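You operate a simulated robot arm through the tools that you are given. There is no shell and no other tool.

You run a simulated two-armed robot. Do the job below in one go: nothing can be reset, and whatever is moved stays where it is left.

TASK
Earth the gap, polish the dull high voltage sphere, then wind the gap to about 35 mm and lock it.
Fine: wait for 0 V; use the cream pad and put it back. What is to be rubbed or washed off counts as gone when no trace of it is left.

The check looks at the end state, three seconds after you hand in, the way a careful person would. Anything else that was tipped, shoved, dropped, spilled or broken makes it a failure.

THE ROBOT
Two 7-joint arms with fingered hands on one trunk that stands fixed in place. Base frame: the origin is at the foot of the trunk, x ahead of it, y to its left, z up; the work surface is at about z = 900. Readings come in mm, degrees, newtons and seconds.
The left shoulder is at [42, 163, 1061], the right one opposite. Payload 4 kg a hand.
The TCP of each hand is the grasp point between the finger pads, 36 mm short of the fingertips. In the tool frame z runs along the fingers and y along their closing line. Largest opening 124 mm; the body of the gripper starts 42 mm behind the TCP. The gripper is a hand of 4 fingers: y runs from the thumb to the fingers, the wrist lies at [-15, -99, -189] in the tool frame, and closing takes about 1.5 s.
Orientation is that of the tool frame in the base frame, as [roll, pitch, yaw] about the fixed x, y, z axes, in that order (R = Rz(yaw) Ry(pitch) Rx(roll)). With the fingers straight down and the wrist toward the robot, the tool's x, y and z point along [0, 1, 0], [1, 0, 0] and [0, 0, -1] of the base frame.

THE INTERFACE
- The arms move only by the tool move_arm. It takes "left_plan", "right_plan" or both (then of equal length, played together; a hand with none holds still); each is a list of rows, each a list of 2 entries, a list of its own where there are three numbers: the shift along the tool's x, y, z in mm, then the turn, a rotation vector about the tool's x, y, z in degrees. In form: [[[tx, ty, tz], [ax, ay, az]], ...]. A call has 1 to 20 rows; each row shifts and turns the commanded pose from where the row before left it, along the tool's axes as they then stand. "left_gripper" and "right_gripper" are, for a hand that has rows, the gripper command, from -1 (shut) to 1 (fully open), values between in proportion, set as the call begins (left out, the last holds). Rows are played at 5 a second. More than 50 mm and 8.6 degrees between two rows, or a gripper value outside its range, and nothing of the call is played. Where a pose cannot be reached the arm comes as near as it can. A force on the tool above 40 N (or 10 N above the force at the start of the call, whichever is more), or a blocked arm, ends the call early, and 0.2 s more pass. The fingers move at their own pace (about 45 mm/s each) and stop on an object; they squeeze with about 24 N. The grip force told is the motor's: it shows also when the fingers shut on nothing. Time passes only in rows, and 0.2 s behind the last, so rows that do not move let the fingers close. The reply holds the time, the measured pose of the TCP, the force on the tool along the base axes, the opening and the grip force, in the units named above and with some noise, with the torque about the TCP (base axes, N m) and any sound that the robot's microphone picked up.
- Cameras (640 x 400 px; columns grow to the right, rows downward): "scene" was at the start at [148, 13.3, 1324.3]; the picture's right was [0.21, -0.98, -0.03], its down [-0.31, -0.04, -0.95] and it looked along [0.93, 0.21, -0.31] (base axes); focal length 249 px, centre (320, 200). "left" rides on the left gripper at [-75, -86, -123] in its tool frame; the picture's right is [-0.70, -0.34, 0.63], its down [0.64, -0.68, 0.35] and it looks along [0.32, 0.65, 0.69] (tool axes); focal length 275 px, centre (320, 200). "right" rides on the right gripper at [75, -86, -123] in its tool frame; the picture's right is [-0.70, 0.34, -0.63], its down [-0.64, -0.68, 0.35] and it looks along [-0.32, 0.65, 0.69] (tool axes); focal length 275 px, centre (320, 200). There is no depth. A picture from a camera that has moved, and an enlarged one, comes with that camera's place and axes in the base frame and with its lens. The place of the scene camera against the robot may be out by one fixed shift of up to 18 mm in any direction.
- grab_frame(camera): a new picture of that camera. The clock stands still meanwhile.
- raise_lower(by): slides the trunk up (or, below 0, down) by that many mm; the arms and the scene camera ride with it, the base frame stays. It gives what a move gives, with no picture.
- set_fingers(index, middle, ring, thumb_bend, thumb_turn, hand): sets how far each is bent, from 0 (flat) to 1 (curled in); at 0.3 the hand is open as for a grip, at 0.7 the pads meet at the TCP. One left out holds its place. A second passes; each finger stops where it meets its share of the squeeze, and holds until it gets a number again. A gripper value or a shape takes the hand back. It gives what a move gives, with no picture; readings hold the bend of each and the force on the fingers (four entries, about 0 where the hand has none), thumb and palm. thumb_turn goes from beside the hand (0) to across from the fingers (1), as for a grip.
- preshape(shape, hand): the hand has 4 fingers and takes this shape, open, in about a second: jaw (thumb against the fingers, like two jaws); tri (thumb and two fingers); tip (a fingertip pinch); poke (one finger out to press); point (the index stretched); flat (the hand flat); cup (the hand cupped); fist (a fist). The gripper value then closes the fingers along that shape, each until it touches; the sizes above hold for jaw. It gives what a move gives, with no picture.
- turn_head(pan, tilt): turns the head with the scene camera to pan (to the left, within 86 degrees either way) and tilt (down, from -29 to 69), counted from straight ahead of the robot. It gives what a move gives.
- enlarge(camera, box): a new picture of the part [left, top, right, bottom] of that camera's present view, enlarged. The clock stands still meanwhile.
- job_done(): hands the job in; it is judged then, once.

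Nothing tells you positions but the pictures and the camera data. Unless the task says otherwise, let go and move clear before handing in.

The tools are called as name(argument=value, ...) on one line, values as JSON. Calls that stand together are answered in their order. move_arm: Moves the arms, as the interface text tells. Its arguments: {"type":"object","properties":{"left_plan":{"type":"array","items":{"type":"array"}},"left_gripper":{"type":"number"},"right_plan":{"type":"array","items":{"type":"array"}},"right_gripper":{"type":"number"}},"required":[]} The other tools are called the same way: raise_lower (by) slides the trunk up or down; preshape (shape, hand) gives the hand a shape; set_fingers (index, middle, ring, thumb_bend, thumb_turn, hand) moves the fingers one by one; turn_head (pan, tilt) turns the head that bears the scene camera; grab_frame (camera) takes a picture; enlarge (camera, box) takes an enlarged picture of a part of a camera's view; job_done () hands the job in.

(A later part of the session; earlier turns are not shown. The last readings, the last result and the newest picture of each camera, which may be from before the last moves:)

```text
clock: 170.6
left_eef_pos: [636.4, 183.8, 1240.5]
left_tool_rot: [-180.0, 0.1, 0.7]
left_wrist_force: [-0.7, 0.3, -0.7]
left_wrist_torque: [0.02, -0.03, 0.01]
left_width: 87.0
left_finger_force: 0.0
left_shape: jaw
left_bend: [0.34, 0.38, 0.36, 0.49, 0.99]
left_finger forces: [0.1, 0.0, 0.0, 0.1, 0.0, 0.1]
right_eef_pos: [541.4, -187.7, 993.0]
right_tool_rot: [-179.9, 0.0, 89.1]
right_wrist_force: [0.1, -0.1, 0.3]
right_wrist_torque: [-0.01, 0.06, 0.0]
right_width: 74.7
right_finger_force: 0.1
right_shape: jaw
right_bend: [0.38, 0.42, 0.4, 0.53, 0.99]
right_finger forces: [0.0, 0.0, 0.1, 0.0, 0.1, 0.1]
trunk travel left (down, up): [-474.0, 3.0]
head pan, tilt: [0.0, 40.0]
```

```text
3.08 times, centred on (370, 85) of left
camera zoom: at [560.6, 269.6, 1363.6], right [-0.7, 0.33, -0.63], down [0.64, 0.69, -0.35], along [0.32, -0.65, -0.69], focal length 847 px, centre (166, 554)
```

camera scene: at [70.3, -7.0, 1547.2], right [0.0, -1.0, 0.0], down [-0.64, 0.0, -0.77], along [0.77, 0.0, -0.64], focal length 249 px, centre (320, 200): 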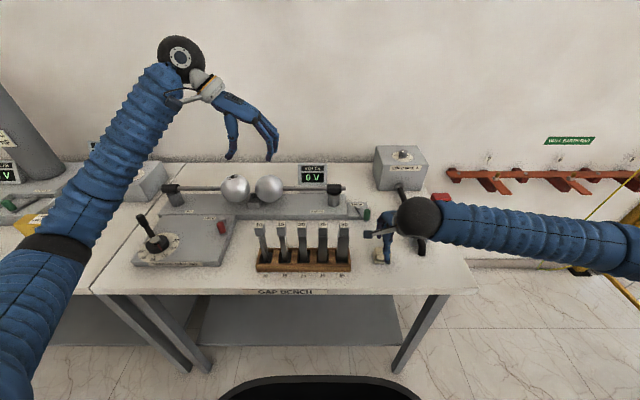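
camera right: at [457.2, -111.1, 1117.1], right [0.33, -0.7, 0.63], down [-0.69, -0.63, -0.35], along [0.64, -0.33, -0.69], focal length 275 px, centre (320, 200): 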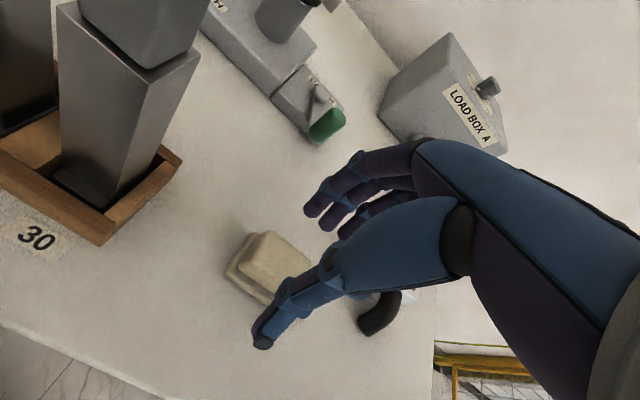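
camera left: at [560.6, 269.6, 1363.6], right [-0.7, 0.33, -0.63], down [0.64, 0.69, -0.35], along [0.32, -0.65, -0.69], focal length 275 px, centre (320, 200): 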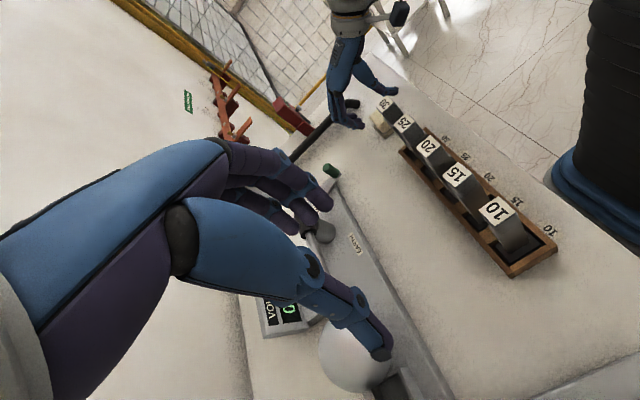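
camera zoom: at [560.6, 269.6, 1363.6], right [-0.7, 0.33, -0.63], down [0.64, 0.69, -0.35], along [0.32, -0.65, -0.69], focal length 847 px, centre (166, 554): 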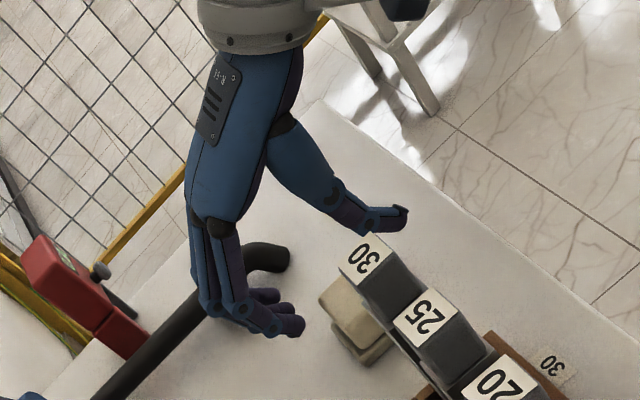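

The side view shows thumb and finger tips level with each other. I'll lower over the pad with a 68 mm opening.

move_arm(right_plan=[[[0, 0, 12], [0, 0, -0.9]], [[0, 0, 12], [0, 0, 0]], [[0, 0, 8], [0, 0, 0]], [[0, 0, 4], [0, 0, 0]], [[0, 0, 0], [0, 0, 0]]], right_gripper=0.1)

enlarge(camera="left", box=[330, 60, 430, 150])

enlarge(camera="right", box=[200, 180, 360, 340])

enlarge(camera="scene", box=[350, 210, 430, 280])

```text
clock: 171.8
left_eef_pos: [638.4, 183.8, 1240.5]
left_tool_rot: [179.9, 0.1, 0.6]
left_wrist_force: [0.8, 0.2, -0.1]
left_wrist_torque: [0.01, 0.01, -0.02]
left_width: 86.9
left_finger_force: 0.1
left_shape: jaw
left_bend: [0.34, 0.38, 0.36, 0.49, 0.99]
left_finger forces: [0.0, 0.0, 0.0, 0.1, 0.1, 0.0]
right_eef_pos: [540.9, -187.5, 957.1]
right_tool_rot: [-179.9, 0.0, 90.0]
right_wrist_force: [-0.9, 0.0, 1.0]
right_wrist_torque: [-0.02, 0.01, 0.01]
right_width: 68.8
right_finger_force: 0.1
right_shape: jaw
right_bend: [0.39, 0.43, 0.42, 0.54, 0.99]
right_finger forces: [0.1, 0.0, 0.0, 0.0, 0.1, 0.1]
trunk travel left (down, up): [-474.0, 3.0]
head pan, tilt: [0.0, 40.0]
```

```text
4.44 times, centred on (380, 105) of left
camera zoom: at [560.9, 269.9, 1363.6], right [-0.7, 0.33, -0.63], down [0.64, 0.69, -0.35], along [0.32, -0.65, -0.69], focal length 1224 px, centre (53, 622)
```

zoom: 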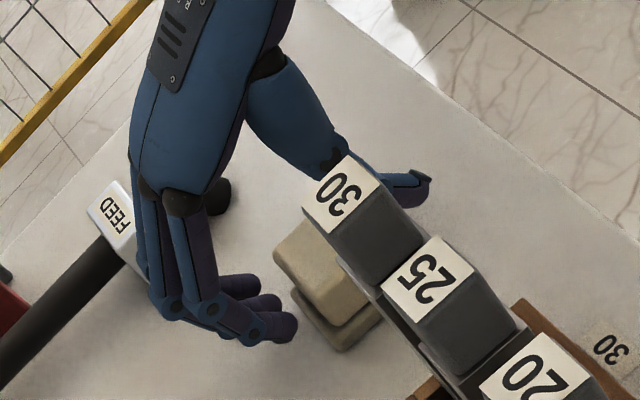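

```text
2.50 times, centred on (280, 260) of right
camera zoom: at [456.0, -112.8, 1081.1], right [0.34, -0.7, 0.63], down [-0.68, -0.64, -0.35], along [0.65, -0.32, -0.69], focal length 688 px, centre (420, 50)
```

zoom: 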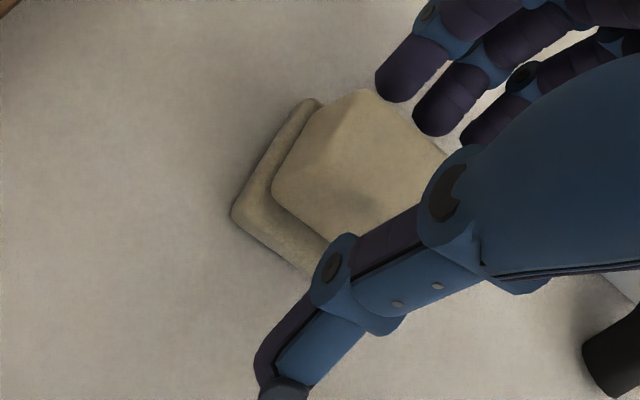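

```text
5.71 times, centred on (390, 245) of scene
camera zoom: at [70.5, -7.1, 1547.2], right [0.0, -1.0, 0.0], down [-0.64, 0.0, -0.77], along [0.77, 0.0, -0.64], focal length 1423 px, centre (-80, -57)
```

zoom: 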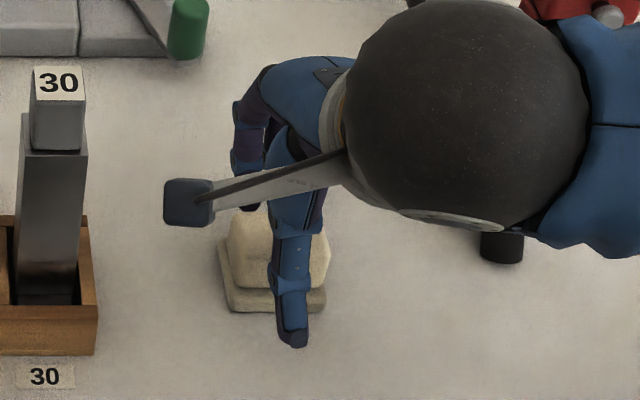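

move_arm(right_plan=[[[0, 0, 0], [0, 0, 0]], [[0, 0, 0], [0, 0, 0]], [[0, 0, 0], [0, 0, 0]]], right_gripper=-0.35)

enlarge(camera="left", box=[330, 60, 430, 150])

enlarge(camera="right", box=[200, 180, 360, 340])

```text
clock: 172.6
left_eef_pos: [636.8, 182.8, 1239.6]
left_tool_rot: [-180.0, 0.1, 0.7]
left_wrist_force: [-0.4, 0.1, 0.7]
left_wrist_torque: [0.03, -0.03, 0.02]
left_width: 87.3
left_finger_force: 0.1
left_shape: jaw
left_bend: [0.34, 0.38, 0.36, 0.49, 0.99]
left_finger forces: [0.0, 0.0, 0.0, 0.1, 0.0, 0.1]
right_eef_pos: [541.5, -187.2, 958.0]
right_tool_rot: [-179.9, 0.0, 89.9]
right_wrist_force: [0.4, -0.6, -0.2]
right_wrist_torque: [0.0, 0.01, 0.03]
right_width: 40.7
right_finger_force: 0.0
right_shape: jaw
right_bend: [0.5, 0.53, 0.52, 0.61, 1.0]
right_finger forces: [0.2, 0.1, 0.0, 0.0, 0.1, 0.0]
trunk travel left (down, up): [-474.0, 3.0]
head pan, tilt: [0.0, 40.0]
```

```text
4.44 times, centred on (380, 105) of left
camera zoom: at [560.9, 269.9, 1363.6], right [-0.7, 0.33, -0.63], down [0.64, 0.69, -0.35], along [0.32, -0.65, -0.69], focal length 1224 px, centre (53, 622)
```

zoom: 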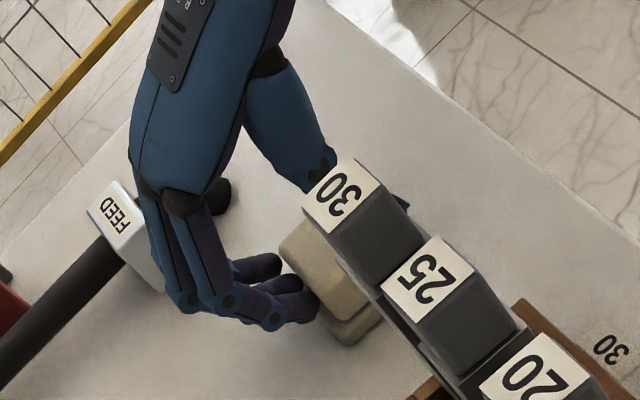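

```text
2.50 times, centred on (280, 260) of right
camera zoom: at [456.0, -112.8, 1081.2], right [0.34, -0.7, 0.63], down [-0.68, -0.64, -0.35], along [0.65, -0.32, -0.69], focal length 688 px, centre (420, 50)
```

zoom: 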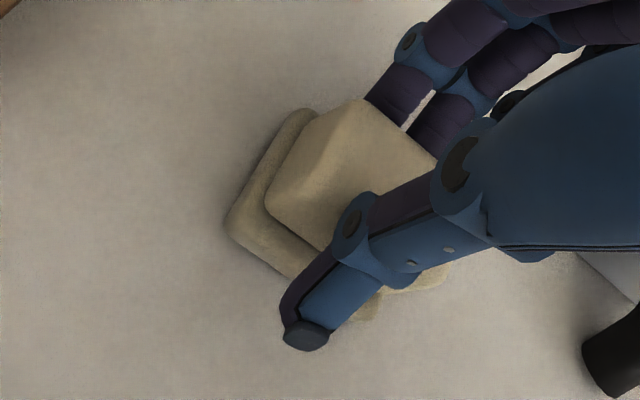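

move_arm(right_plan=[[[0, 5, 0], [0, 0, 0]], [[0, 0, 0], [0, 0, 0]]])

move_arm(right_plan=[[[0, 0, 0], [0, 0, 0]], [[0, 0, 0], [0, 0, 0]], [[0, 0, 0], [0, 0, 0]], [[0, 0, 0], [0, 0, 0]]], right_gripper=-1)

enlarge(camera="left", box=[330, 60, 430, 150])

enlarge(camera="right", box=[200, 180, 360, 340])

```text
clock: 173.2
left_eef_pos: [636.9, 184.1, 1240.7]
left_tool_rot: [-179.9, 0.0, 0.7]
left_wrist_force: [-0.8, -1.1, 0.2]
left_wrist_torque: [0.01, -0.01, -0.03]
left_width: 87.0
left_finger_force: 0.1
left_shape: jaw
left_bend: [0.34, 0.38, 0.36, 0.49, 0.99]
left_finger forces: [0.0, 0.1, 0.0, 0.1, 0.1, 0.0]
right_eef_pos: [545.7, -187.1, 958.1]
right_tool_rot: [-179.9, 0.0, 90.0]
right_wrist_force: [-0.1, 0.0, 0.6]
right_wrist_torque: [-0.01, -0.03, 0.02]
right_width: 40.7
right_finger_force: 0.0
right_shape: jaw
right_bend: [0.5, 0.53, 0.52, 0.61, 1.0]
right_finger forces: [0.1, 0.0, 0.0, 0.0, 0.2, 0.1]
trunk travel left (down, up): [-474.0, 3.0]
head pan, tilt: [0.0, 40.0]
```

```text
clock: 174.2
left_eef_pos: [636.5, 183.2, 1241.6]
left_tool_rot: [-180.0, 0.2, 0.7]
left_wrist_force: [0.5, -0.2, -0.7]
left_wrist_torque: [0.02, -0.02, 0.0]
left_width: 87.0
left_finger_force: 0.1
left_shape: jaw
left_bend: [0.34, 0.38, 0.36, 0.49, 0.99]
left_finger forces: [0.1, 0.1, 0.0, 0.0, 0.0, 0.0]
right_eef_pos: [545.1, -186.5, 959.1]
right_tool_rot: [180.0, 0.0, 90.0]
right_wrist_force: [-0.8, -0.1, 8.1]
right_wrist_torque: [0.0, -0.22, 0.07]
right_width: 34.9
right_finger_force: 24.1
right_shape: jaw
right_bend: [0.52, 0.55, 0.54, 0.62, 1.0]
right_finger forces: [14.3, 7.9, 3.8, 0.0, 28.5, 0.0]
trunk travel left (down, up): [-474.0, 3.0]
head pan, tilt: [0.0, 40.0]
```

```text
4.44 times, centred on (380, 105) of left
camera zoom: at [560.4, 270.0, 1363.9], right [-0.7, 0.33, -0.63], down [0.64, 0.69, -0.35], along [0.32, -0.65, -0.69], focal length 1224 px, centre (53, 622)
```

zoom: 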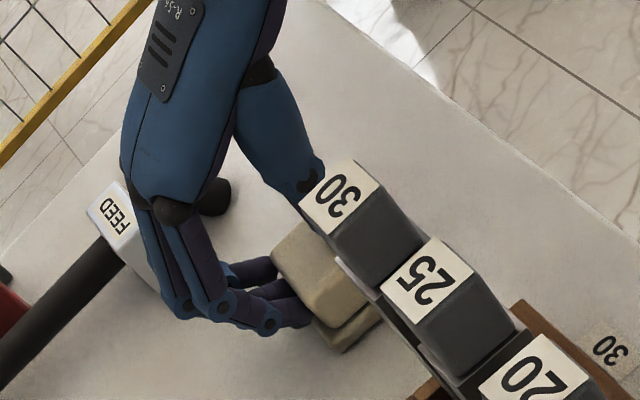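

```text
2.50 times, centred on (280, 260) of right
camera zoom: at [460.6, -112.5, 1081.8], right [0.34, -0.7, 0.63], down [-0.68, -0.64, -0.35], along [0.65, -0.32, -0.69], focal length 688 px, centre (420, 50)
```

zoom: 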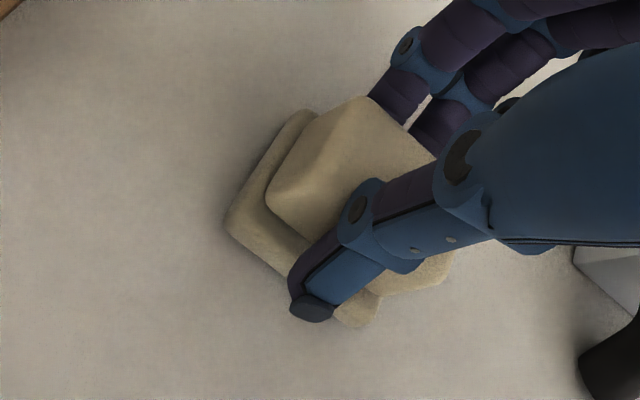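

The pad is gripped (35 mm). Lift a little and check whether only the pad comes up.

move_arm(right_plan=[[[0, 0, -6], [0, 0, 0]], [[0, 0, -10], [0, 0, 0]], [[0, 0, 0], [0, 0, 0]]])

enlarge(camera="left", box=[330, 60, 430, 150])

enlarge(camera="right", box=[200, 180, 360, 340])

enlarge(camera="scene", box=[350, 210, 430, 280])

```text
clock: 175.0
left_eef_pos: [638.0, 183.8, 1240.0]
left_tool_rot: [-179.9, 0.1, 0.7]
left_wrist_force: [0.3, 0.3, 0.2]
left_wrist_torque: [-0.01, 0.02, -0.01]
left_width: 87.2
left_finger_force: 0.0
left_shape: jaw
left_bend: [0.34, 0.38, 0.36, 0.49, 0.99]
left_finger forces: [0.0, 0.0, 0.0, 0.0, 0.0, 0.0]
right_eef_pos: [545.7, -187.8, 973.7]
right_tool_rot: [-179.9, 0.0, 90.0]
right_wrist_force: [-0.7, 0.1, -0.8]
right_wrist_torque: [-0.04, 0.02, 0.02]
right_width: 33.5
right_finger_force: 24.1
right_shape: jaw
right_bend: [0.52, 0.55, 0.54, 0.62, 1.0]
right_finger forces: [14.9, 7.8, 3.7, 0.0, 27.4, 0.0]
trunk travel left (down, up): [-474.0, 3.0]
head pan, tilt: [0.0, 40.0]
```

```text
4.44 times, centred on (380, 105) of left
camera zoom: at [561.1, 269.8, 1363.5], right [-0.7, 0.33, -0.63], down [0.64, 0.69, -0.35], along [0.32, -0.65, -0.69], focal length 1224 px, centre (53, 622)
```

zoom: 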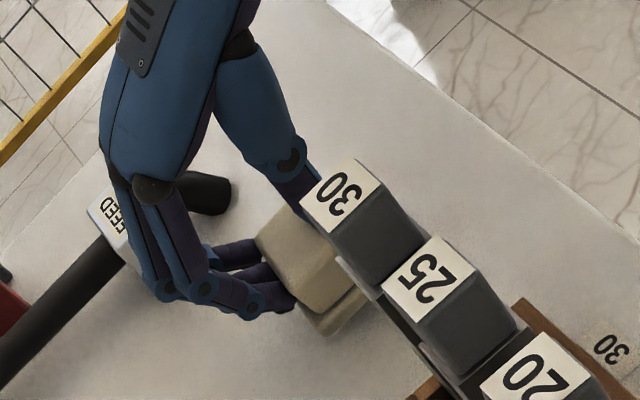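

```text
2.50 times, centred on (280, 260) of right
camera zoom: at [461.2, -112.8, 1096.8], right [0.34, -0.7, 0.63], down [-0.68, -0.64, -0.34], along [0.65, -0.32, -0.69], focal length 688 px, centre (420, 50)
```

zoom: 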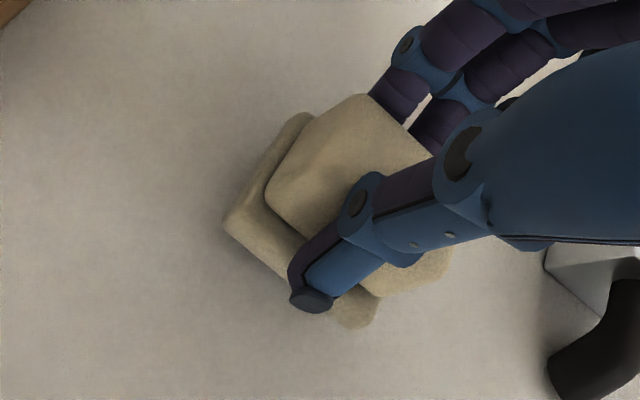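

```text
5.71 times, centred on (390, 245) of scene
camera zoom: at [70.8, -7.3, 1547.2], right [0.0, -1.0, 0.0], down [-0.64, 0.0, -0.77], along [0.77, 0.0, -0.64], focal length 1423 px, centre (-80, -57)
```

zoom: 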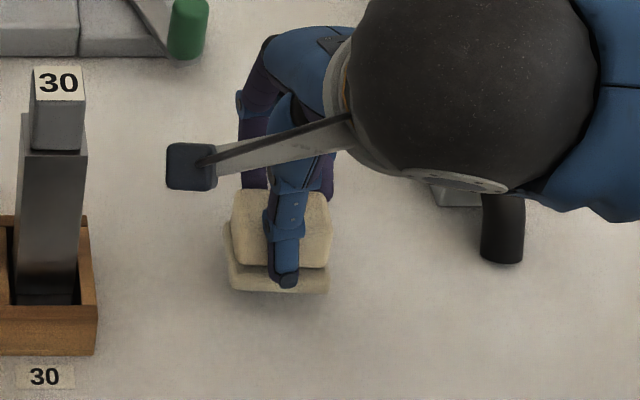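

The cream pad and the slab under it are one piece (the rubbing face), so it simply lies on the table at about (551,-192) and must go back there. I lift it clear and check its tilt.

move_arm(right_plan=[[[0, 0, -40], [0, 0, 0]], [[0, 0, -40], [0, 0, 0]], [[0, 0, -40], [0, 0, 0]], [[0, 0, -40], [0, 0, 0]], [[0, 0, 0], [0, 0, 0]]])

enlarge(camera="left", box=[270, 0, 400, 130])

enlarge(camera="right", box=[200, 180, 360, 340])

enlarge(camera="scene", box=[340, 130, 440, 250])

```text
clock: 176.2
left_eef_pos: [637.7, 183.2, 1240.4]
left_tool_rot: [180.0, 0.0, 0.7]
left_wrist_force: [-0.1, 0.0, -1.0]
left_wrist_torque: [0.0, 0.03, -0.02]
left_width: 86.7
left_finger_force: 0.1
left_shape: jaw
left_bend: [0.34, 0.38, 0.36, 0.49, 0.99]
left_finger forces: [0.0, 0.0, 0.0, 0.0, 0.0, 0.0]
right_eef_pos: [545.8, -189.0, 1133.2]
right_tool_rot: [-179.9, -0.1, 89.9]
right_wrist_force: [-0.3, 0.6, -0.5]
right_wrist_torque: [0.01, -0.01, -0.03]
right_width: 33.0
right_finger_force: 24.2
right_shape: jaw
right_bend: [0.52, 0.55, 0.55, 0.62, 1.0]
right_finger forces: [14.8, 7.6, 3.7, 0.0, 27.4, 0.1]
trunk travel left (down, up): [-474.0, 3.0]
head pan, tilt: [0.0, 40.0]
```

```text
3.08 times, centred on (335, 65) of left
camera zoom: at [561.0, 269.5, 1363.6], right [-0.7, 0.33, -0.63], down [0.64, 0.69, -0.35], along [0.32, -0.65, -0.69], focal length 847 px, centre (274, 615)
```

zoom: 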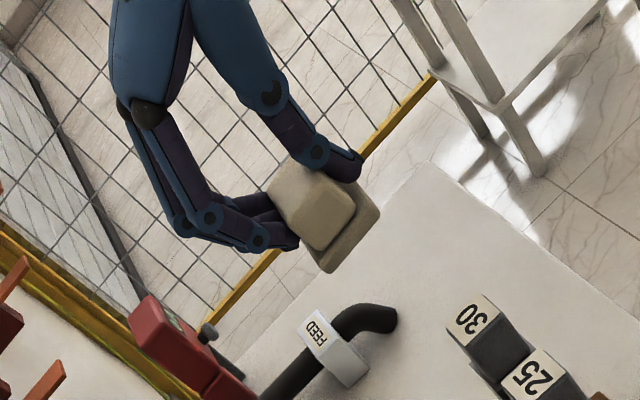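

```text
2.50 times, centred on (280, 260) of right
camera zoom: at [460.6, -113.5, 1257.4], right [0.34, -0.7, 0.63], down [-0.68, -0.64, -0.35], along [0.65, -0.32, -0.69], focal length 688 px, centre (420, 50)
```

zoom: 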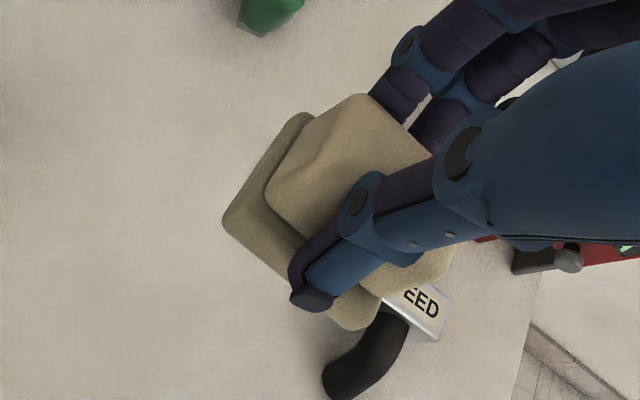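

```text
3.33 times, centred on (390, 190) of scene
camera zoom: at [70.6, -7.6, 1547.2], right [0.0, -1.0, 0.0], down [-0.64, 0.0, -0.77], along [0.77, 0.0, -0.64], focal length 830 px, centre (87, 233)
```

zoom: 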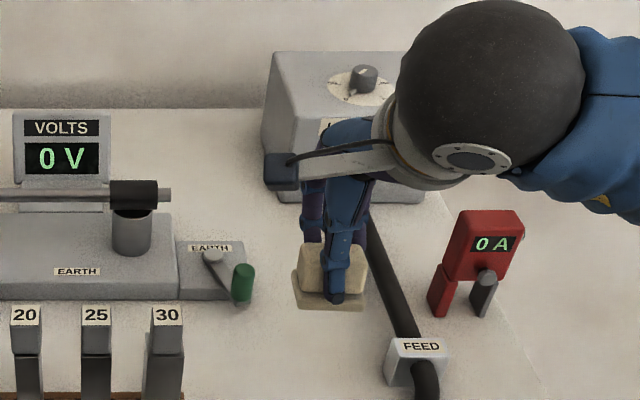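

The pad hangs nearly level (about 5° low on the finger side). I'll move the left hand back out to the left as an observer, then take the pad to the sphere.

move_arm(left_plan=[[[-4, -40, -20], [0, 0, 0]], [[-4, -40, -20], [0, 0, 0]], [[-4, -40, -20], [0, 0, 0]], [[-4, -40, -20], [0, 0, 0]], [[-4, -40, -20], [0, 0, 0]], [[-4, -40, -20], [0, 0, 0]], [[-4, -40, -20], [0, 0, 0]], [[-4, -40, -20], [0, 0, 0]], [[0, 0, 0], [0, 0, -8.3]], [[0, 0, 0], [0, 0, -8.3]], [[0, 0, 0], [0, 0, -8.3]], [[0, 0, 0], [0, 0, -8.3]], [[0, 0, 0], [0, 0, -8.3]], [[0, 0, 0], [0, 0, -8.3]], [[0, 0, 0], [0, 0, -8.3]], [[0, 0, 0], [0, 0, -8.3]], [[0, 0, 0], [0, 0, -8.3]], [[0, 0, 0], [0, 0, -8.3]], [[0, 0, 0], [0, 0, -6.3]], [[0, 0, 0], [0, 0, 0]]])

grab_frame(camera="left")

enlarge(camera="left", box=[420, 60, 620, 220])

```text
clock: 180.4
left_eef_pos: [601.5, 503.8, 1400.1]
left_tool_rot: [-180.0, 0.0, 90.1]
left_wrist_force: [-0.1, 0.6, -0.8]
left_wrist_torque: [0.0, 0.02, 0.05]
left_width: 87.2
left_finger_force: 0.0
left_shape: jaw
left_bend: [0.34, 0.38, 0.36, 0.5, 0.99]
left_finger forces: [0.0, 0.0, 0.1, 0.0, 0.0, 0.0]
right_eef_pos: [545.8, -188.6, 1133.7]
right_tool_rot: [-180.0, 0.0, 89.9]
right_wrist_force: [0.6, -0.8, -1.1]
right_wrist_torque: [0.01, -0.01, -0.01]
right_width: 33.0
right_finger_force: 23.9
right_shape: jaw
right_bend: [0.52, 0.55, 0.55, 0.62, 1.0]
right_finger forces: [14.9, 7.8, 3.7, 0.1, 27.4, 0.1]
trunk travel left (down, up): [-474.0, 3.0]
head pan, tilt: [0.0, 40.0]
```

```text
taken
camera left: at [515.3, 430.0, 1523.3], right [-0.34, -0.7, -0.63], down [-0.68, 0.64, -0.35], along [0.65, 0.32, -0.69], focal length 275 px, centre (320, 200)
```

left: 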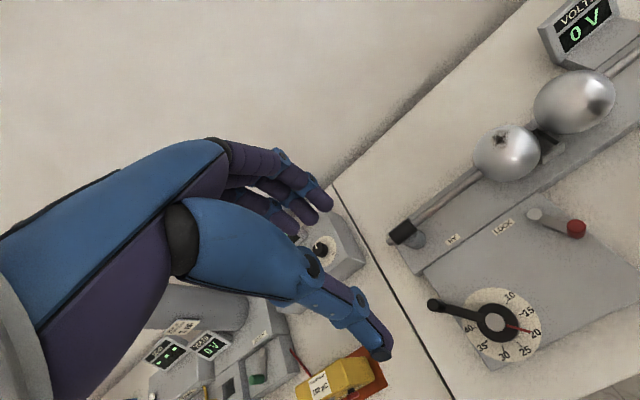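

```text
2.50 times, centred on (520, 140) of left
camera zoom: at [515.3, 430.0, 1523.3], right [-0.34, -0.7, -0.63], down [-0.68, 0.64, -0.35], along [0.65, 0.32, -0.69], focal length 688 px, centre (-180, 350)
```

zoom: 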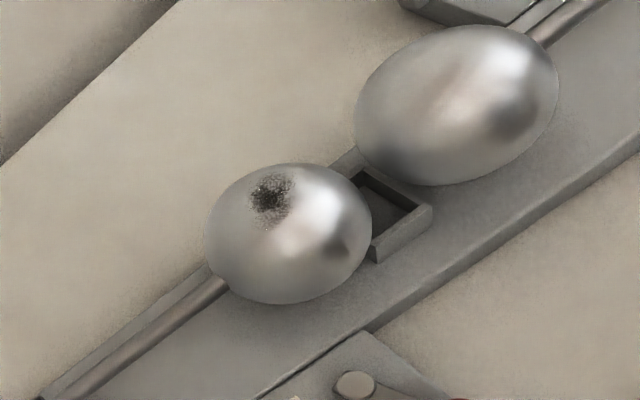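

The sphere centre is at about (780,302,1002), top z≈1052, with the spot right on top, and the meter reads 0 V. I carry the pad over above it.

move_arm(right_plan=[[[0, 0, -45], [0, 0, 0]], [[38.1, 17.6, -1], [0, 0, 0]], [[38.1, 17.6, -1], [0, 0, 0]], [[38.1, 17.6, -1], [0, 0, 0]], [[38.1, 17.6, -1], [0, 0, 0]], [[38.1, 17.6, -1], [0, 0, 0]], [[38.1, 17.6, -1], [0, 0, 0]], [[38.1, 17.6, -1], [0, 0, 0]], [[38.1, 17.6, -1], [0, 0, 0]], [[38.1, 17.6, -1], [0, 0, 0]], [[38.1, 17.6, -1], [0, 0, 0]], [[38.1, 17.6, -1], [0, 0, 0]], [[38.1, 17.6, -1], [0, 0, 0]], [[38.1, 17.6, -1], [0, 0, 0]], [[0, 0, 0], [-5, 0, 0]], [[0, 0, 0], [0, 0, 0]]])

grab_frame(camera="scene")

grab_frame(camera="left")

grab_frame(camera="right")

```text
clock: 183.8
left_eef_pos: [600.8, 505.4, 1398.9]
left_tool_rot: [-179.9, 0.1, 89.9]
left_wrist_force: [0.1, -0.2, 0.6]
left_wrist_torque: [-0.03, 0.03, 0.01]
left_width: 87.0
left_finger_force: 0.0
left_shape: jaw
left_bend: [0.34, 0.38, 0.36, 0.5, 0.99]
left_finger forces: [0.0, 0.0, 0.0, 0.0, 0.0, 0.0]
right_eef_pos: [774.9, 308.4, 1190.9]
right_tool_rot: [175.0, -0.2, 90.0]
right_wrist_force: [0.3, 1.3, 0.4]
right_wrist_torque: [0.01, 0.03, 0.01]
right_width: 33.0
right_finger_force: 23.6
right_shape: jaw
right_bend: [0.52, 0.55, 0.55, 0.62, 1.0]
right_finger forces: [15.0, 7.7, 3.6, 0.0, 27.2, 0.0]
trunk travel left (down, up): [-474.0, 3.0]
head pan, tilt: [0.0, 40.0]
```

```text
taken
camera scene: at [70.8, -6.1, 1547.2], right [0.0, -1.0, 0.0], down [-0.64, 0.0, -0.77], along [0.77, 0.0, -0.64], focal length 249 px, centre (320, 200)
```

scene: 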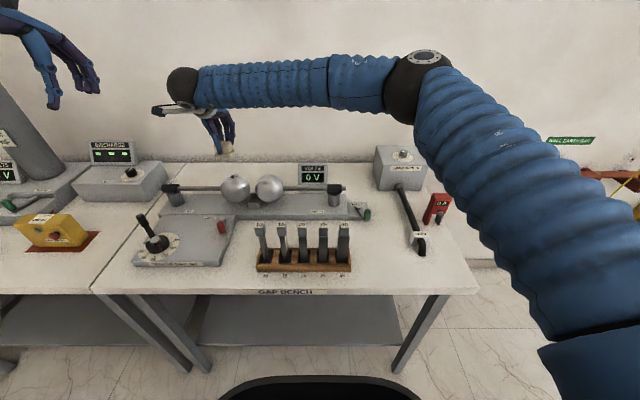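

```text
taken
camera left: at [515.6, 430.9, 1522.9], right [-0.34, -0.7, -0.63], down [-0.68, 0.64, -0.35], along [0.65, 0.31, -0.69], focal length 275 px, centre (320, 200)
```

left: 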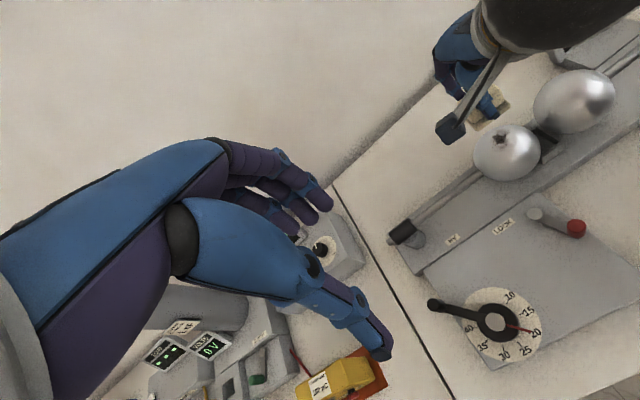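

```text
taken
camera right: at [679.5, 383.1, 1306.3], right [0.28, -0.7, 0.66], down [-0.65, -0.65, -0.4], along [0.71, -0.32, -0.63], focal length 275 px, centre (320, 200)
```

right: 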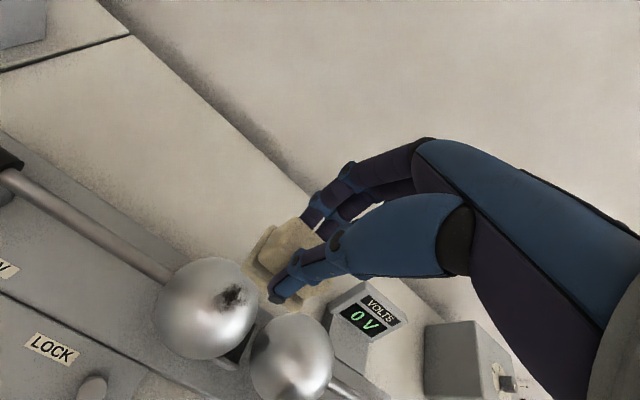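

move_arm(right_plan=[[[-2.8, -2, 22], [0, 0, 0]], [[0, -2, 22], [0, 0, 0]], [[0, -1.5, 16], [0, 0, 0]], [[0, 0, 0], [0, 0, 0]]])

grab_frame(camera="right")

enlarge(camera="left", box=[440, 40, 600, 200])

enlarge(camera="scene", box=[190, 120, 300, 230])

```text
clock: 184.8
left_eef_pos: [601.7, 503.2, 1399.6]
left_tool_rot: [-179.9, 0.0, 90.0]
left_wrist_force: [-0.9, 0.4, -0.3]
left_wrist_torque: [0.02, 0.01, 0.0]
left_width: 86.9
left_finger_force: 0.1
left_shape: jaw
left_bend: [0.34, 0.38, 0.36, 0.5, 0.99]
left_finger forces: [0.1, 0.1, 0.1, 0.0, 0.0, 0.0]
right_eef_pos: [776.0, 304.3, 1132.7]
right_tool_rot: [175.1, 0.0, 90.0]
right_wrist_force: [-0.5, 0.1, -0.2]
right_wrist_torque: [0.0, -0.02, 0.01]
right_width: 33.0
right_finger_force: 23.6
right_shape: jaw
right_bend: [0.52, 0.55, 0.55, 0.62, 1.0]
right_finger forces: [15.0, 7.6, 3.6, 0.1, 27.3, 0.1]
trunk travel left (down, up): [-474.0, 3.0]
head pan, tilt: [0.0, 40.0]
```

```text
taken
camera right: at [679.5, 379.7, 1247.3], right [0.28, -0.7, 0.66], down [-0.65, -0.64, -0.4], along [0.71, -0.32, -0.63], focal length 275 px, centre (320, 200)
```

right: 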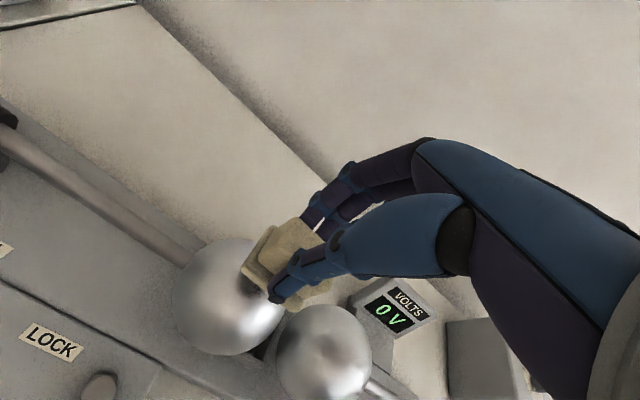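

```text
2.50 times, centred on (520, 120) of left
camera zoom: at [515.5, 430.1, 1523.2], right [-0.34, -0.7, -0.63], down [-0.68, 0.64, -0.34], along [0.65, 0.31, -0.69], focal length 688 px, centre (-180, 400)
```

zoom: 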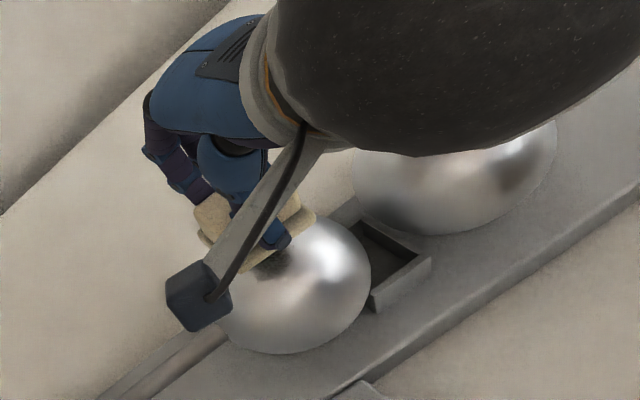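

```text
3.64 times, centred on (245, 175) of scene
camera zoom: at [70.6, -6.8, 1547.2], right [0.0, -1.0, 0.0], down [-0.64, 0.0, -0.77], along [0.77, 0.0, -0.64], focal length 906 px, centre (593, 291)
```

zoom: 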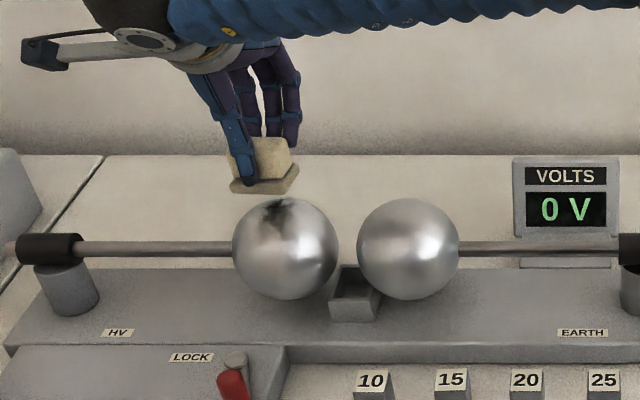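

move_arm(right_plan=[[[0, -0.9, 10], [0, 0, 0]], [[0, -0.4, 5], [0, 0, 0]], [[0, 0, 0], [0, 0, 0]]])

move_arm(right_plan=[[[0, -0.3, 3], [0, 0, 0]], [[0, 0, 0], [0, 0, 0]]])

move_arm(right_plan=[[[0, -0.3, 3], [0, 0, 0]], [[0, 0, 0], [0, 0, 0]]])

```text
clock: 185.6
left_eef_pos: [601.8, 502.9, 1399.1]
left_tool_rot: [-179.9, 0.0, 90.0]
left_wrist_force: [-0.5, 0.1, -0.7]
left_wrist_torque: [-0.02, -0.01, -0.02]
left_width: 86.9
left_finger_force: 0.1
left_shape: jaw
left_bend: [0.34, 0.38, 0.36, 0.5, 0.99]
left_finger forces: [0.0, 0.1, 0.0, 0.0, 0.1, 0.1]
right_eef_pos: [774.4, 304.3, 1115.5]
right_tool_rot: [175.1, 0.0, 90.0]
right_wrist_force: [-0.2, 0.4, -0.1]
right_wrist_torque: [0.0, -0.04, 0.07]
right_width: 32.8
right_finger_force: 24.3
right_shape: jaw
right_bend: [0.52, 0.55, 0.55, 0.62, 1.0]
right_finger forces: [15.0, 7.6, 3.7, 0.0, 27.2, 0.0]
trunk travel left (down, up): [-474.0, 3.0]
head pan, tilt: [0.0, 40.0]
```

```text
clock: 186.2
left_eef_pos: [601.1, 503.6, 1399.7]
left_tool_rot: [-179.8, 0.1, 90.0]
left_wrist_force: [0.6, 1.0, -0.2]
left_wrist_torque: [0.0, -0.02, 0.02]
left_width: 86.8
left_finger_force: 0.0
left_shape: jaw
left_bend: [0.34, 0.38, 0.36, 0.5, 0.99]
left_finger forces: [0.1, 0.1, 0.0, 0.0, 0.0, 0.0]
right_eef_pos: [775.6, 303.6, 1113.2]
right_tool_rot: [175.1, 0.1, 90.0]
right_wrist_force: [-1.3, 0.1, -0.7]
right_wrist_torque: [0.02, 0.02, -0.01]
right_width: 33.2
right_finger_force: 24.2
right_shape: jaw
right_bend: [0.52, 0.55, 0.55, 0.62, 1.0]
right_finger forces: [15.0, 7.6, 3.6, 0.0, 27.2, 0.1]
trunk travel left (down, up): [-474.0, 3.0]
head pan, tilt: [0.0, 40.0]
```

```text
clock: 186.8
left_eef_pos: [601.7, 503.8, 1399.3]
left_tool_rot: [-180.0, 0.0, 90.0]
left_wrist_force: [0.4, 0.3, 0.8]
left_wrist_torque: [-0.01, 0.0, 0.01]
left_width: 86.9
left_finger_force: 0.0
left_shape: jaw
left_bend: [0.34, 0.38, 0.36, 0.5, 0.99]
left_finger forces: [0.0, 0.0, 0.0, 0.0, 0.1, 0.1]
right_eef_pos: [775.0, 304.6, 1111.4]
right_tool_rot: [175.1, 0.1, 89.9]
right_wrist_force: [-0.4, 0.1, -0.4]
right_wrist_torque: [-0.01, 0.01, 0.0]
right_width: 32.9
right_finger_force: 24.1
right_shape: jaw
right_bend: [0.52, 0.55, 0.55, 0.62, 1.0]
right_finger forces: [15.0, 7.5, 3.6, 0.0, 27.3, 0.1]
trunk travel left (down, up): [-474.0, 3.0]
head pan, tilt: [0.0, 40.0]
```

move_arm(right_plan=[[[0, -0.3, 3], [0, 0, 0]], [[0, 0, 0], [0, 0, 0]]])

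move_arm(right_plan=[[[0, -0.2, 2], [0, 0, 0]], [[0, 0, 0], [0, 0, 0]]])

move_arm(right_plan=[[[0, -0.2, 2], [0, 0, 0]], [[0, 0, 0], [0, 0, 0]]])

enlarge(camera="right", box=[140, 200, 340, 380])

```text
clock: 187.4
left_eef_pos: [602.6, 503.4, 1399.5]
left_tool_rot: [-179.9, 0.0, 90.0]
left_wrist_force: [1.3, -0.8, 0.5]
left_wrist_torque: [0.01, -0.02, 0.01]
left_width: 87.2
left_finger_force: 0.0
left_shape: jaw
left_bend: [0.34, 0.38, 0.36, 0.5, 0.99]
left_finger forces: [0.0, 0.1, 0.0, 0.0, 0.0, 0.0]
right_eef_pos: [775.5, 303.4, 1106.3]
right_tool_rot: [175.0, -0.1, 90.0]
right_wrist_force: [0.3, 0.2, 0.2]
right_wrist_torque: [0.01, -0.01, -0.02]
right_width: 33.1
right_finger_force: 23.9
right_shape: jaw
right_bend: [0.52, 0.55, 0.55, 0.62, 1.0]
right_finger forces: [15.0, 7.6, 3.7, 0.0, 27.3, 0.0]
trunk travel left (down, up): [-474.0, 3.0]
head pan, tilt: [0.0, 40.0]
```

```text
clock: 188.0
left_eef_pos: [599.9, 503.6, 1399.9]
left_tool_rot: [-179.9, 0.0, 90.0]
left_wrist_force: [0.1, 0.7, 0.6]
left_wrist_torque: [-0.01, -0.03, -0.01]
left_width: 86.9
left_finger_force: 0.1
left_shape: jaw
left_bend: [0.34, 0.38, 0.36, 0.5, 0.99]
left_finger forces: [0.0, 0.0, 0.1, 0.0, 0.0, 0.0]
right_eef_pos: [775.2, 305.0, 1106.4]
right_tool_rot: [175.0, 0.0, 90.1]
right_wrist_force: [1.3, -0.2, 10.1]
right_wrist_torque: [0.0, -0.15, 0.05]
right_width: 33.1
right_finger_force: 23.8
right_shape: jaw
right_bend: [0.52, 0.55, 0.54, 0.62, 1.0]
right_finger forces: [16.1, 8.3, 4.0, 0.0, 29.7, 0.0]
trunk travel left (down, up): [-474.0, 3.0]
head pan, tilt: [0.0, 40.0]
```

```text
clock: 188.6
left_eef_pos: [600.6, 503.6, 1399.9]
left_tool_rot: [-180.0, 0.0, 90.0]
left_wrist_force: [0.1, -1.0, 0.2]
left_wrist_torque: [-0.01, 0.0, 0.01]
left_width: 87.2
left_finger_force: 0.0
left_shape: jaw
left_bend: [0.34, 0.38, 0.36, 0.5, 0.99]
left_finger forces: [0.0, 0.1, 0.0, 0.1, 0.0, 0.0]
right_eef_pos: [775.0, 303.3, 1105.0]
right_tool_rot: [174.8, -0.1, 90.1]
right_wrist_force: [2.7, 1.6, 23.6]
right_wrist_torque: [-0.02, -0.33, 0.04]
right_width: 32.6
right_finger_force: 24.2
right_shape: jaw
right_bend: [0.51, 0.55, 0.54, 0.63, 1.0]
right_finger forces: [17.2, 9.8, 3.9, 0.1, 34.5, 0.0]
trunk travel left (down, up): [-474.0, 3.0]
head pan, tilt: [0.0, 40.0]
```

```text
2.22 times, centred on (240, 290) of right
camera zoom: at [678.5, 379.7, 1221.1], right [0.28, -0.7, 0.66], down [-0.65, -0.64, -0.41], along [0.71, -0.31, -0.63], focal length 612 px, centre (498, 0)
```

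zoom: 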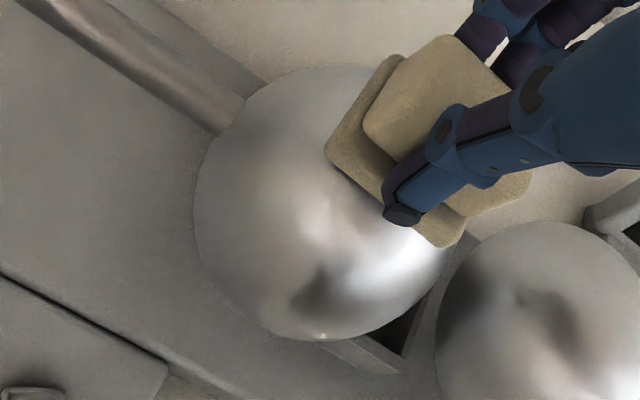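

Contact with the sphere top. I'll ease to about 10 N and rub with small strokes in x and y.

move_arm(right_plan=[[[0, 0.1, -1], [0, 0, 0]], [[0, 7, 0.6], [0, 0, 0]], [[0, 7, 0.6], [0, 0, 0]], [[0, -7, -0.6], [0, 0, 0]], [[0, -7, -0.6], [0, 0, 0]], [[0, -7, -0.6], [0, 0, 0]], [[0, -6, -0.5], [0, 0, 0]], [[0, 7, 0.6], [0, 0, 0]], [[0, 6, 0.5], [0, 0, 0]], [[7, 0, 0], [0, 0, 0]], [[7, 0, 0], [0, 0, 0]], [[-7, 0, 0], [0, 0, 0]], [[-7, 0, 0], [0, 0, 0]], [[-7, 0, 0], [0, 0, 0]], [[-7, 0, 0], [0, 0, 0]], [[7, 0, 0], [0, 0, 0]], [[7, 0, 0], [0, 0, 0]], [[0, 0, 0], [0, 0, 0]]])

enlarge(camera="right", box=[140, 200, 340, 380])

enlarge(camera="left", box=[440, 40, 600, 200])

```text
clock: 192.4
left_eef_pos: [600.8, 501.9, 1401.2]
left_tool_rot: [-179.9, 0.1, 90.0]
left_wrist_force: [-0.4, 0.3, 0.2]
left_wrist_torque: [-0.01, 0.01, 0.0]
left_width: 87.0
left_finger_force: 0.1
left_shape: jaw
left_bend: [0.34, 0.38, 0.36, 0.5, 0.99]
left_finger forces: [0.1, 0.1, 0.1, 0.1, 0.1, 0.1]
right_eef_pos: [775.3, 303.2, 1105.8]
right_tool_rot: [175.1, 0.0, 89.9]
right_wrist_force: [2.5, -5.3, 14.6]
right_wrist_torque: [-0.27, -0.33, -0.06]
right_width: 31.8
right_finger_force: 23.8
right_shape: jaw
right_bend: [0.51, 0.55, 0.53, 0.63, 1.0]
right_finger forces: [16.9, 10.3, 3.6, 0.1, 34.3, 0.0]
trunk travel left (down, up): [-474.0, 3.0]
head pan, tilt: [0.0, 40.0]
```

```text
2.22 times, centred on (240, 290) of right
camera zoom: at [679.6, 378.2, 1221.0], right [0.28, -0.7, 0.66], down [-0.65, -0.64, -0.4], along [0.71, -0.32, -0.63], focal length 612 px, centre (498, 0)
```

zoom: 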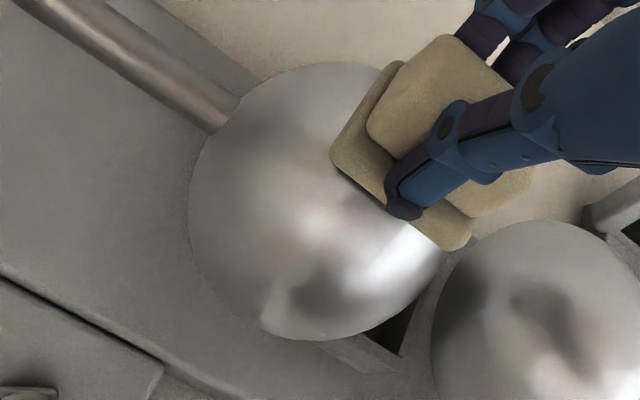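

```text
2.50 times, centred on (520, 120) of left
camera zoom: at [514.6, 428.9, 1523.9], right [-0.34, -0.7, -0.63], down [-0.68, 0.65, -0.34], along [0.65, 0.32, -0.69], focal length 688 px, centre (-180, 400)
```

zoom: 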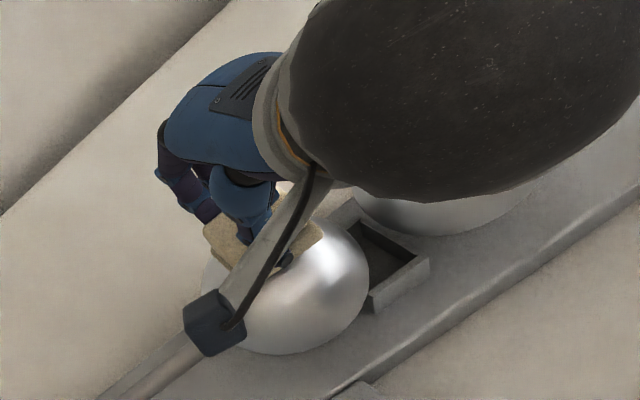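

move_arm(right_plan=[[[0, 1, -12], [0, 0, 0]], [[0, 3, -40], [0, 0, 0]], [[0, 3, -40], [0, 0, 0]], [[0, 0, 0], [0, 0, 0]]])

enlarge(camera="right", box=[120, 220, 300, 380])

enlarge(camera="left", box=[440, 80, 580, 200])

enlarge(camera="scene", box=[200, 150, 300, 230])

```text
clock: 193.4
left_eef_pos: [602.9, 505.4, 1398.5]
left_tool_rot: [180.0, 0.0, 90.1]
left_wrist_force: [0.8, -0.3, 0.4]
left_wrist_torque: [-0.01, 0.01, 0.0]
left_width: 87.0
left_finger_force: 0.1
left_shape: jaw
left_bend: [0.34, 0.38, 0.36, 0.5, 0.99]
left_finger forces: [0.0, 0.1, 0.0, 0.0, 0.0, 0.0]
right_eef_pos: [775.4, 304.5, 1196.5]
right_tool_rot: [175.2, 0.1, 90.0]
right_wrist_force: [-0.1, 0.4, -1.0]
right_wrist_torque: [0.02, -0.01, 0.03]
right_width: 31.8
right_finger_force: 23.7
right_shape: jaw
right_bend: [0.51, 0.55, 0.53, 0.63, 1.0]
right_finger forces: [15.7, 8.8, 3.1, 0.0, 30.6, 0.0]
trunk travel left (down, up): [-474.0, 3.0]
head pan, tilt: [0.0, 40.0]
```

```text
2.50 times, centred on (210, 300) of right
camera zoom: at [679.2, 379.8, 1312.1], right [0.28, -0.7, 0.66], down [-0.65, -0.64, -0.4], along [0.71, -0.32, -0.63], focal length 688 px, centre (595, -50)
```

zoom: 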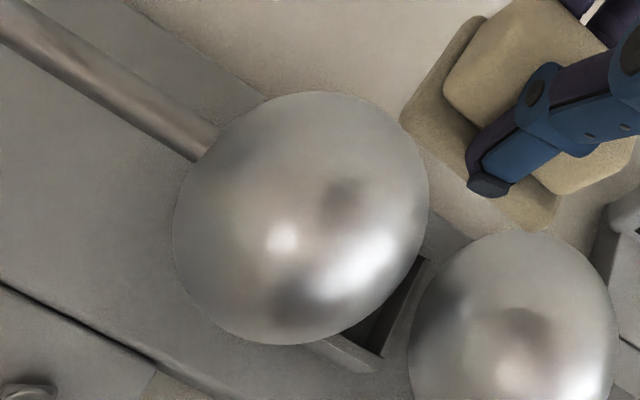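

```text
3.33 times, centred on (510, 140) of left
camera zoom: at [516.1, 430.5, 1522.8], right [-0.34, -0.7, -0.63], down [-0.68, 0.64, -0.34], along [0.65, 0.31, -0.69], focal length 918 px, centre (-313, 400)
```

zoom: 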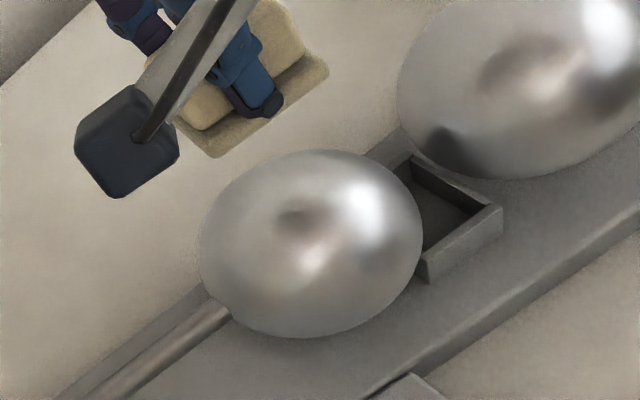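

```text
5.00 times, centred on (250, 190) of scene
camera zoom: at [71.1, -6.4, 1547.1], right [0.0, -1.0, 0.0], down [-0.64, 0.0, -0.77], along [0.77, 0.0, -0.64], focal length 1245 px, centre (670, 250)
```

zoom: 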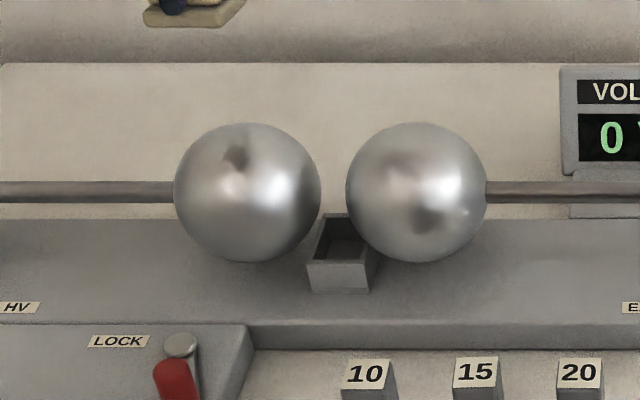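

The granular tarnish is gone; the soft dark patches seem to be reflections of the hand. I'll move the hand away and re-inspect from several cameras before putting the pad back.

move_arm(right_plan=[[[-38, -17.6, 0], [5, 0, 0]], [[-38, -17.6, 0], [0, 0, 0]], [[-38, -17.6, 0], [0, 0, 0]], [[-38, -17.6, 0], [0, 0, 0]], [[-38, -17.6, 0], [0, 0, 0]], [[-38, -17.6, 0], [0, 0, 0]], [[-38, -17.6, 0], [0, 0, 0]], [[-38, -17.6, 0], [0, 0, 0]], [[-38, -17.6, 0], [0, 0, 0]], [[-38, -17.6, 0], [0, 0, 0]], [[0, 0, 0], [0, 0, 0]]])

enlarge(camera="left", box=[440, 80, 580, 200])

enlarge(camera="scene", box=[200, 160, 300, 230])

grab_frame(camera="right")

```text
clock: 195.8
left_eef_pos: [602.2, 506.3, 1398.8]
left_tool_rot: [-179.9, 0.2, 90.1]
left_wrist_force: [-0.9, 1.1, 0.2]
left_wrist_torque: [0.0, 0.02, 0.02]
left_width: 87.0
left_finger_force: 0.1
left_shape: jaw
left_bend: [0.34, 0.38, 0.36, 0.5, 0.99]
left_finger forces: [0.1, 0.0, 0.1, 0.0, 0.1, 0.1]
right_eef_pos: [598.9, -74.5, 1195.9]
right_tool_rot: [-179.9, 0.0, 90.0]
right_wrist_force: [-0.2, -0.7, -1.0]
right_wrist_torque: [-0.02, 0.03, 0.01]
right_width: 31.7
right_finger_force: 23.9
right_shape: jaw
right_bend: [0.51, 0.55, 0.53, 0.63, 1.0]
right_finger forces: [15.6, 8.5, 3.2, 0.0, 29.9, 0.0]
trunk travel left (down, up): [-474.0, 3.0]
head pan, tilt: [0.0, 40.0]
```

```text
3.33 times, centred on (510, 140) of left
camera zoom: at [516.2, 431.6, 1522.5], right [-0.34, -0.7, -0.63], down [-0.68, 0.64, -0.35], along [0.65, 0.31, -0.69], focal length 918 px, centre (-313, 400)
```

zoom: 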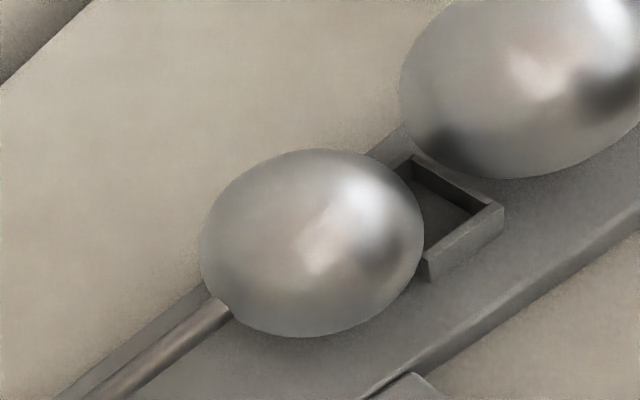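

```text
5.71 times, centred on (250, 195) of scene
camera zoom: at [71.1, -5.2, 1547.2], right [0.0, -1.0, 0.0], down [-0.64, 0.0, -0.77], along [0.77, 0.0, -0.64], focal length 1423 px, centre (720, 229)
```

zoom: 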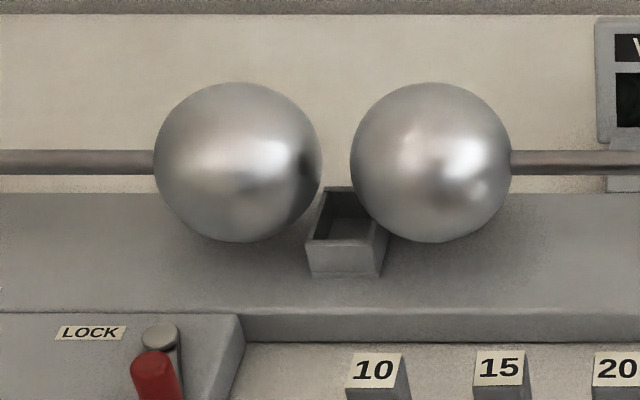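

```text
taken
camera right: at [513.4, 1.0, 1319.1], right [0.34, -0.7, 0.63], down [-0.68, -0.64, -0.34], along [0.65, -0.32, -0.69], focal length 275 px, centre (320, 200)
```

right: 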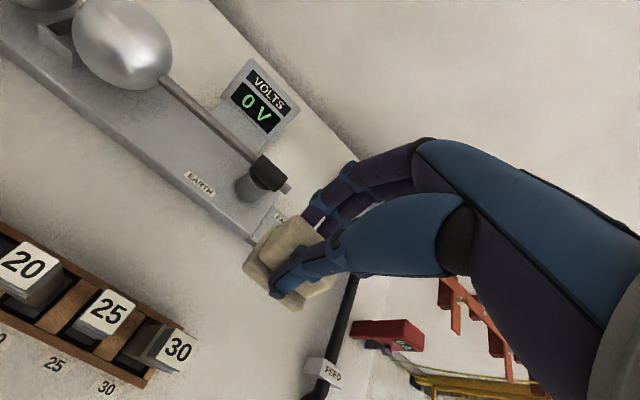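

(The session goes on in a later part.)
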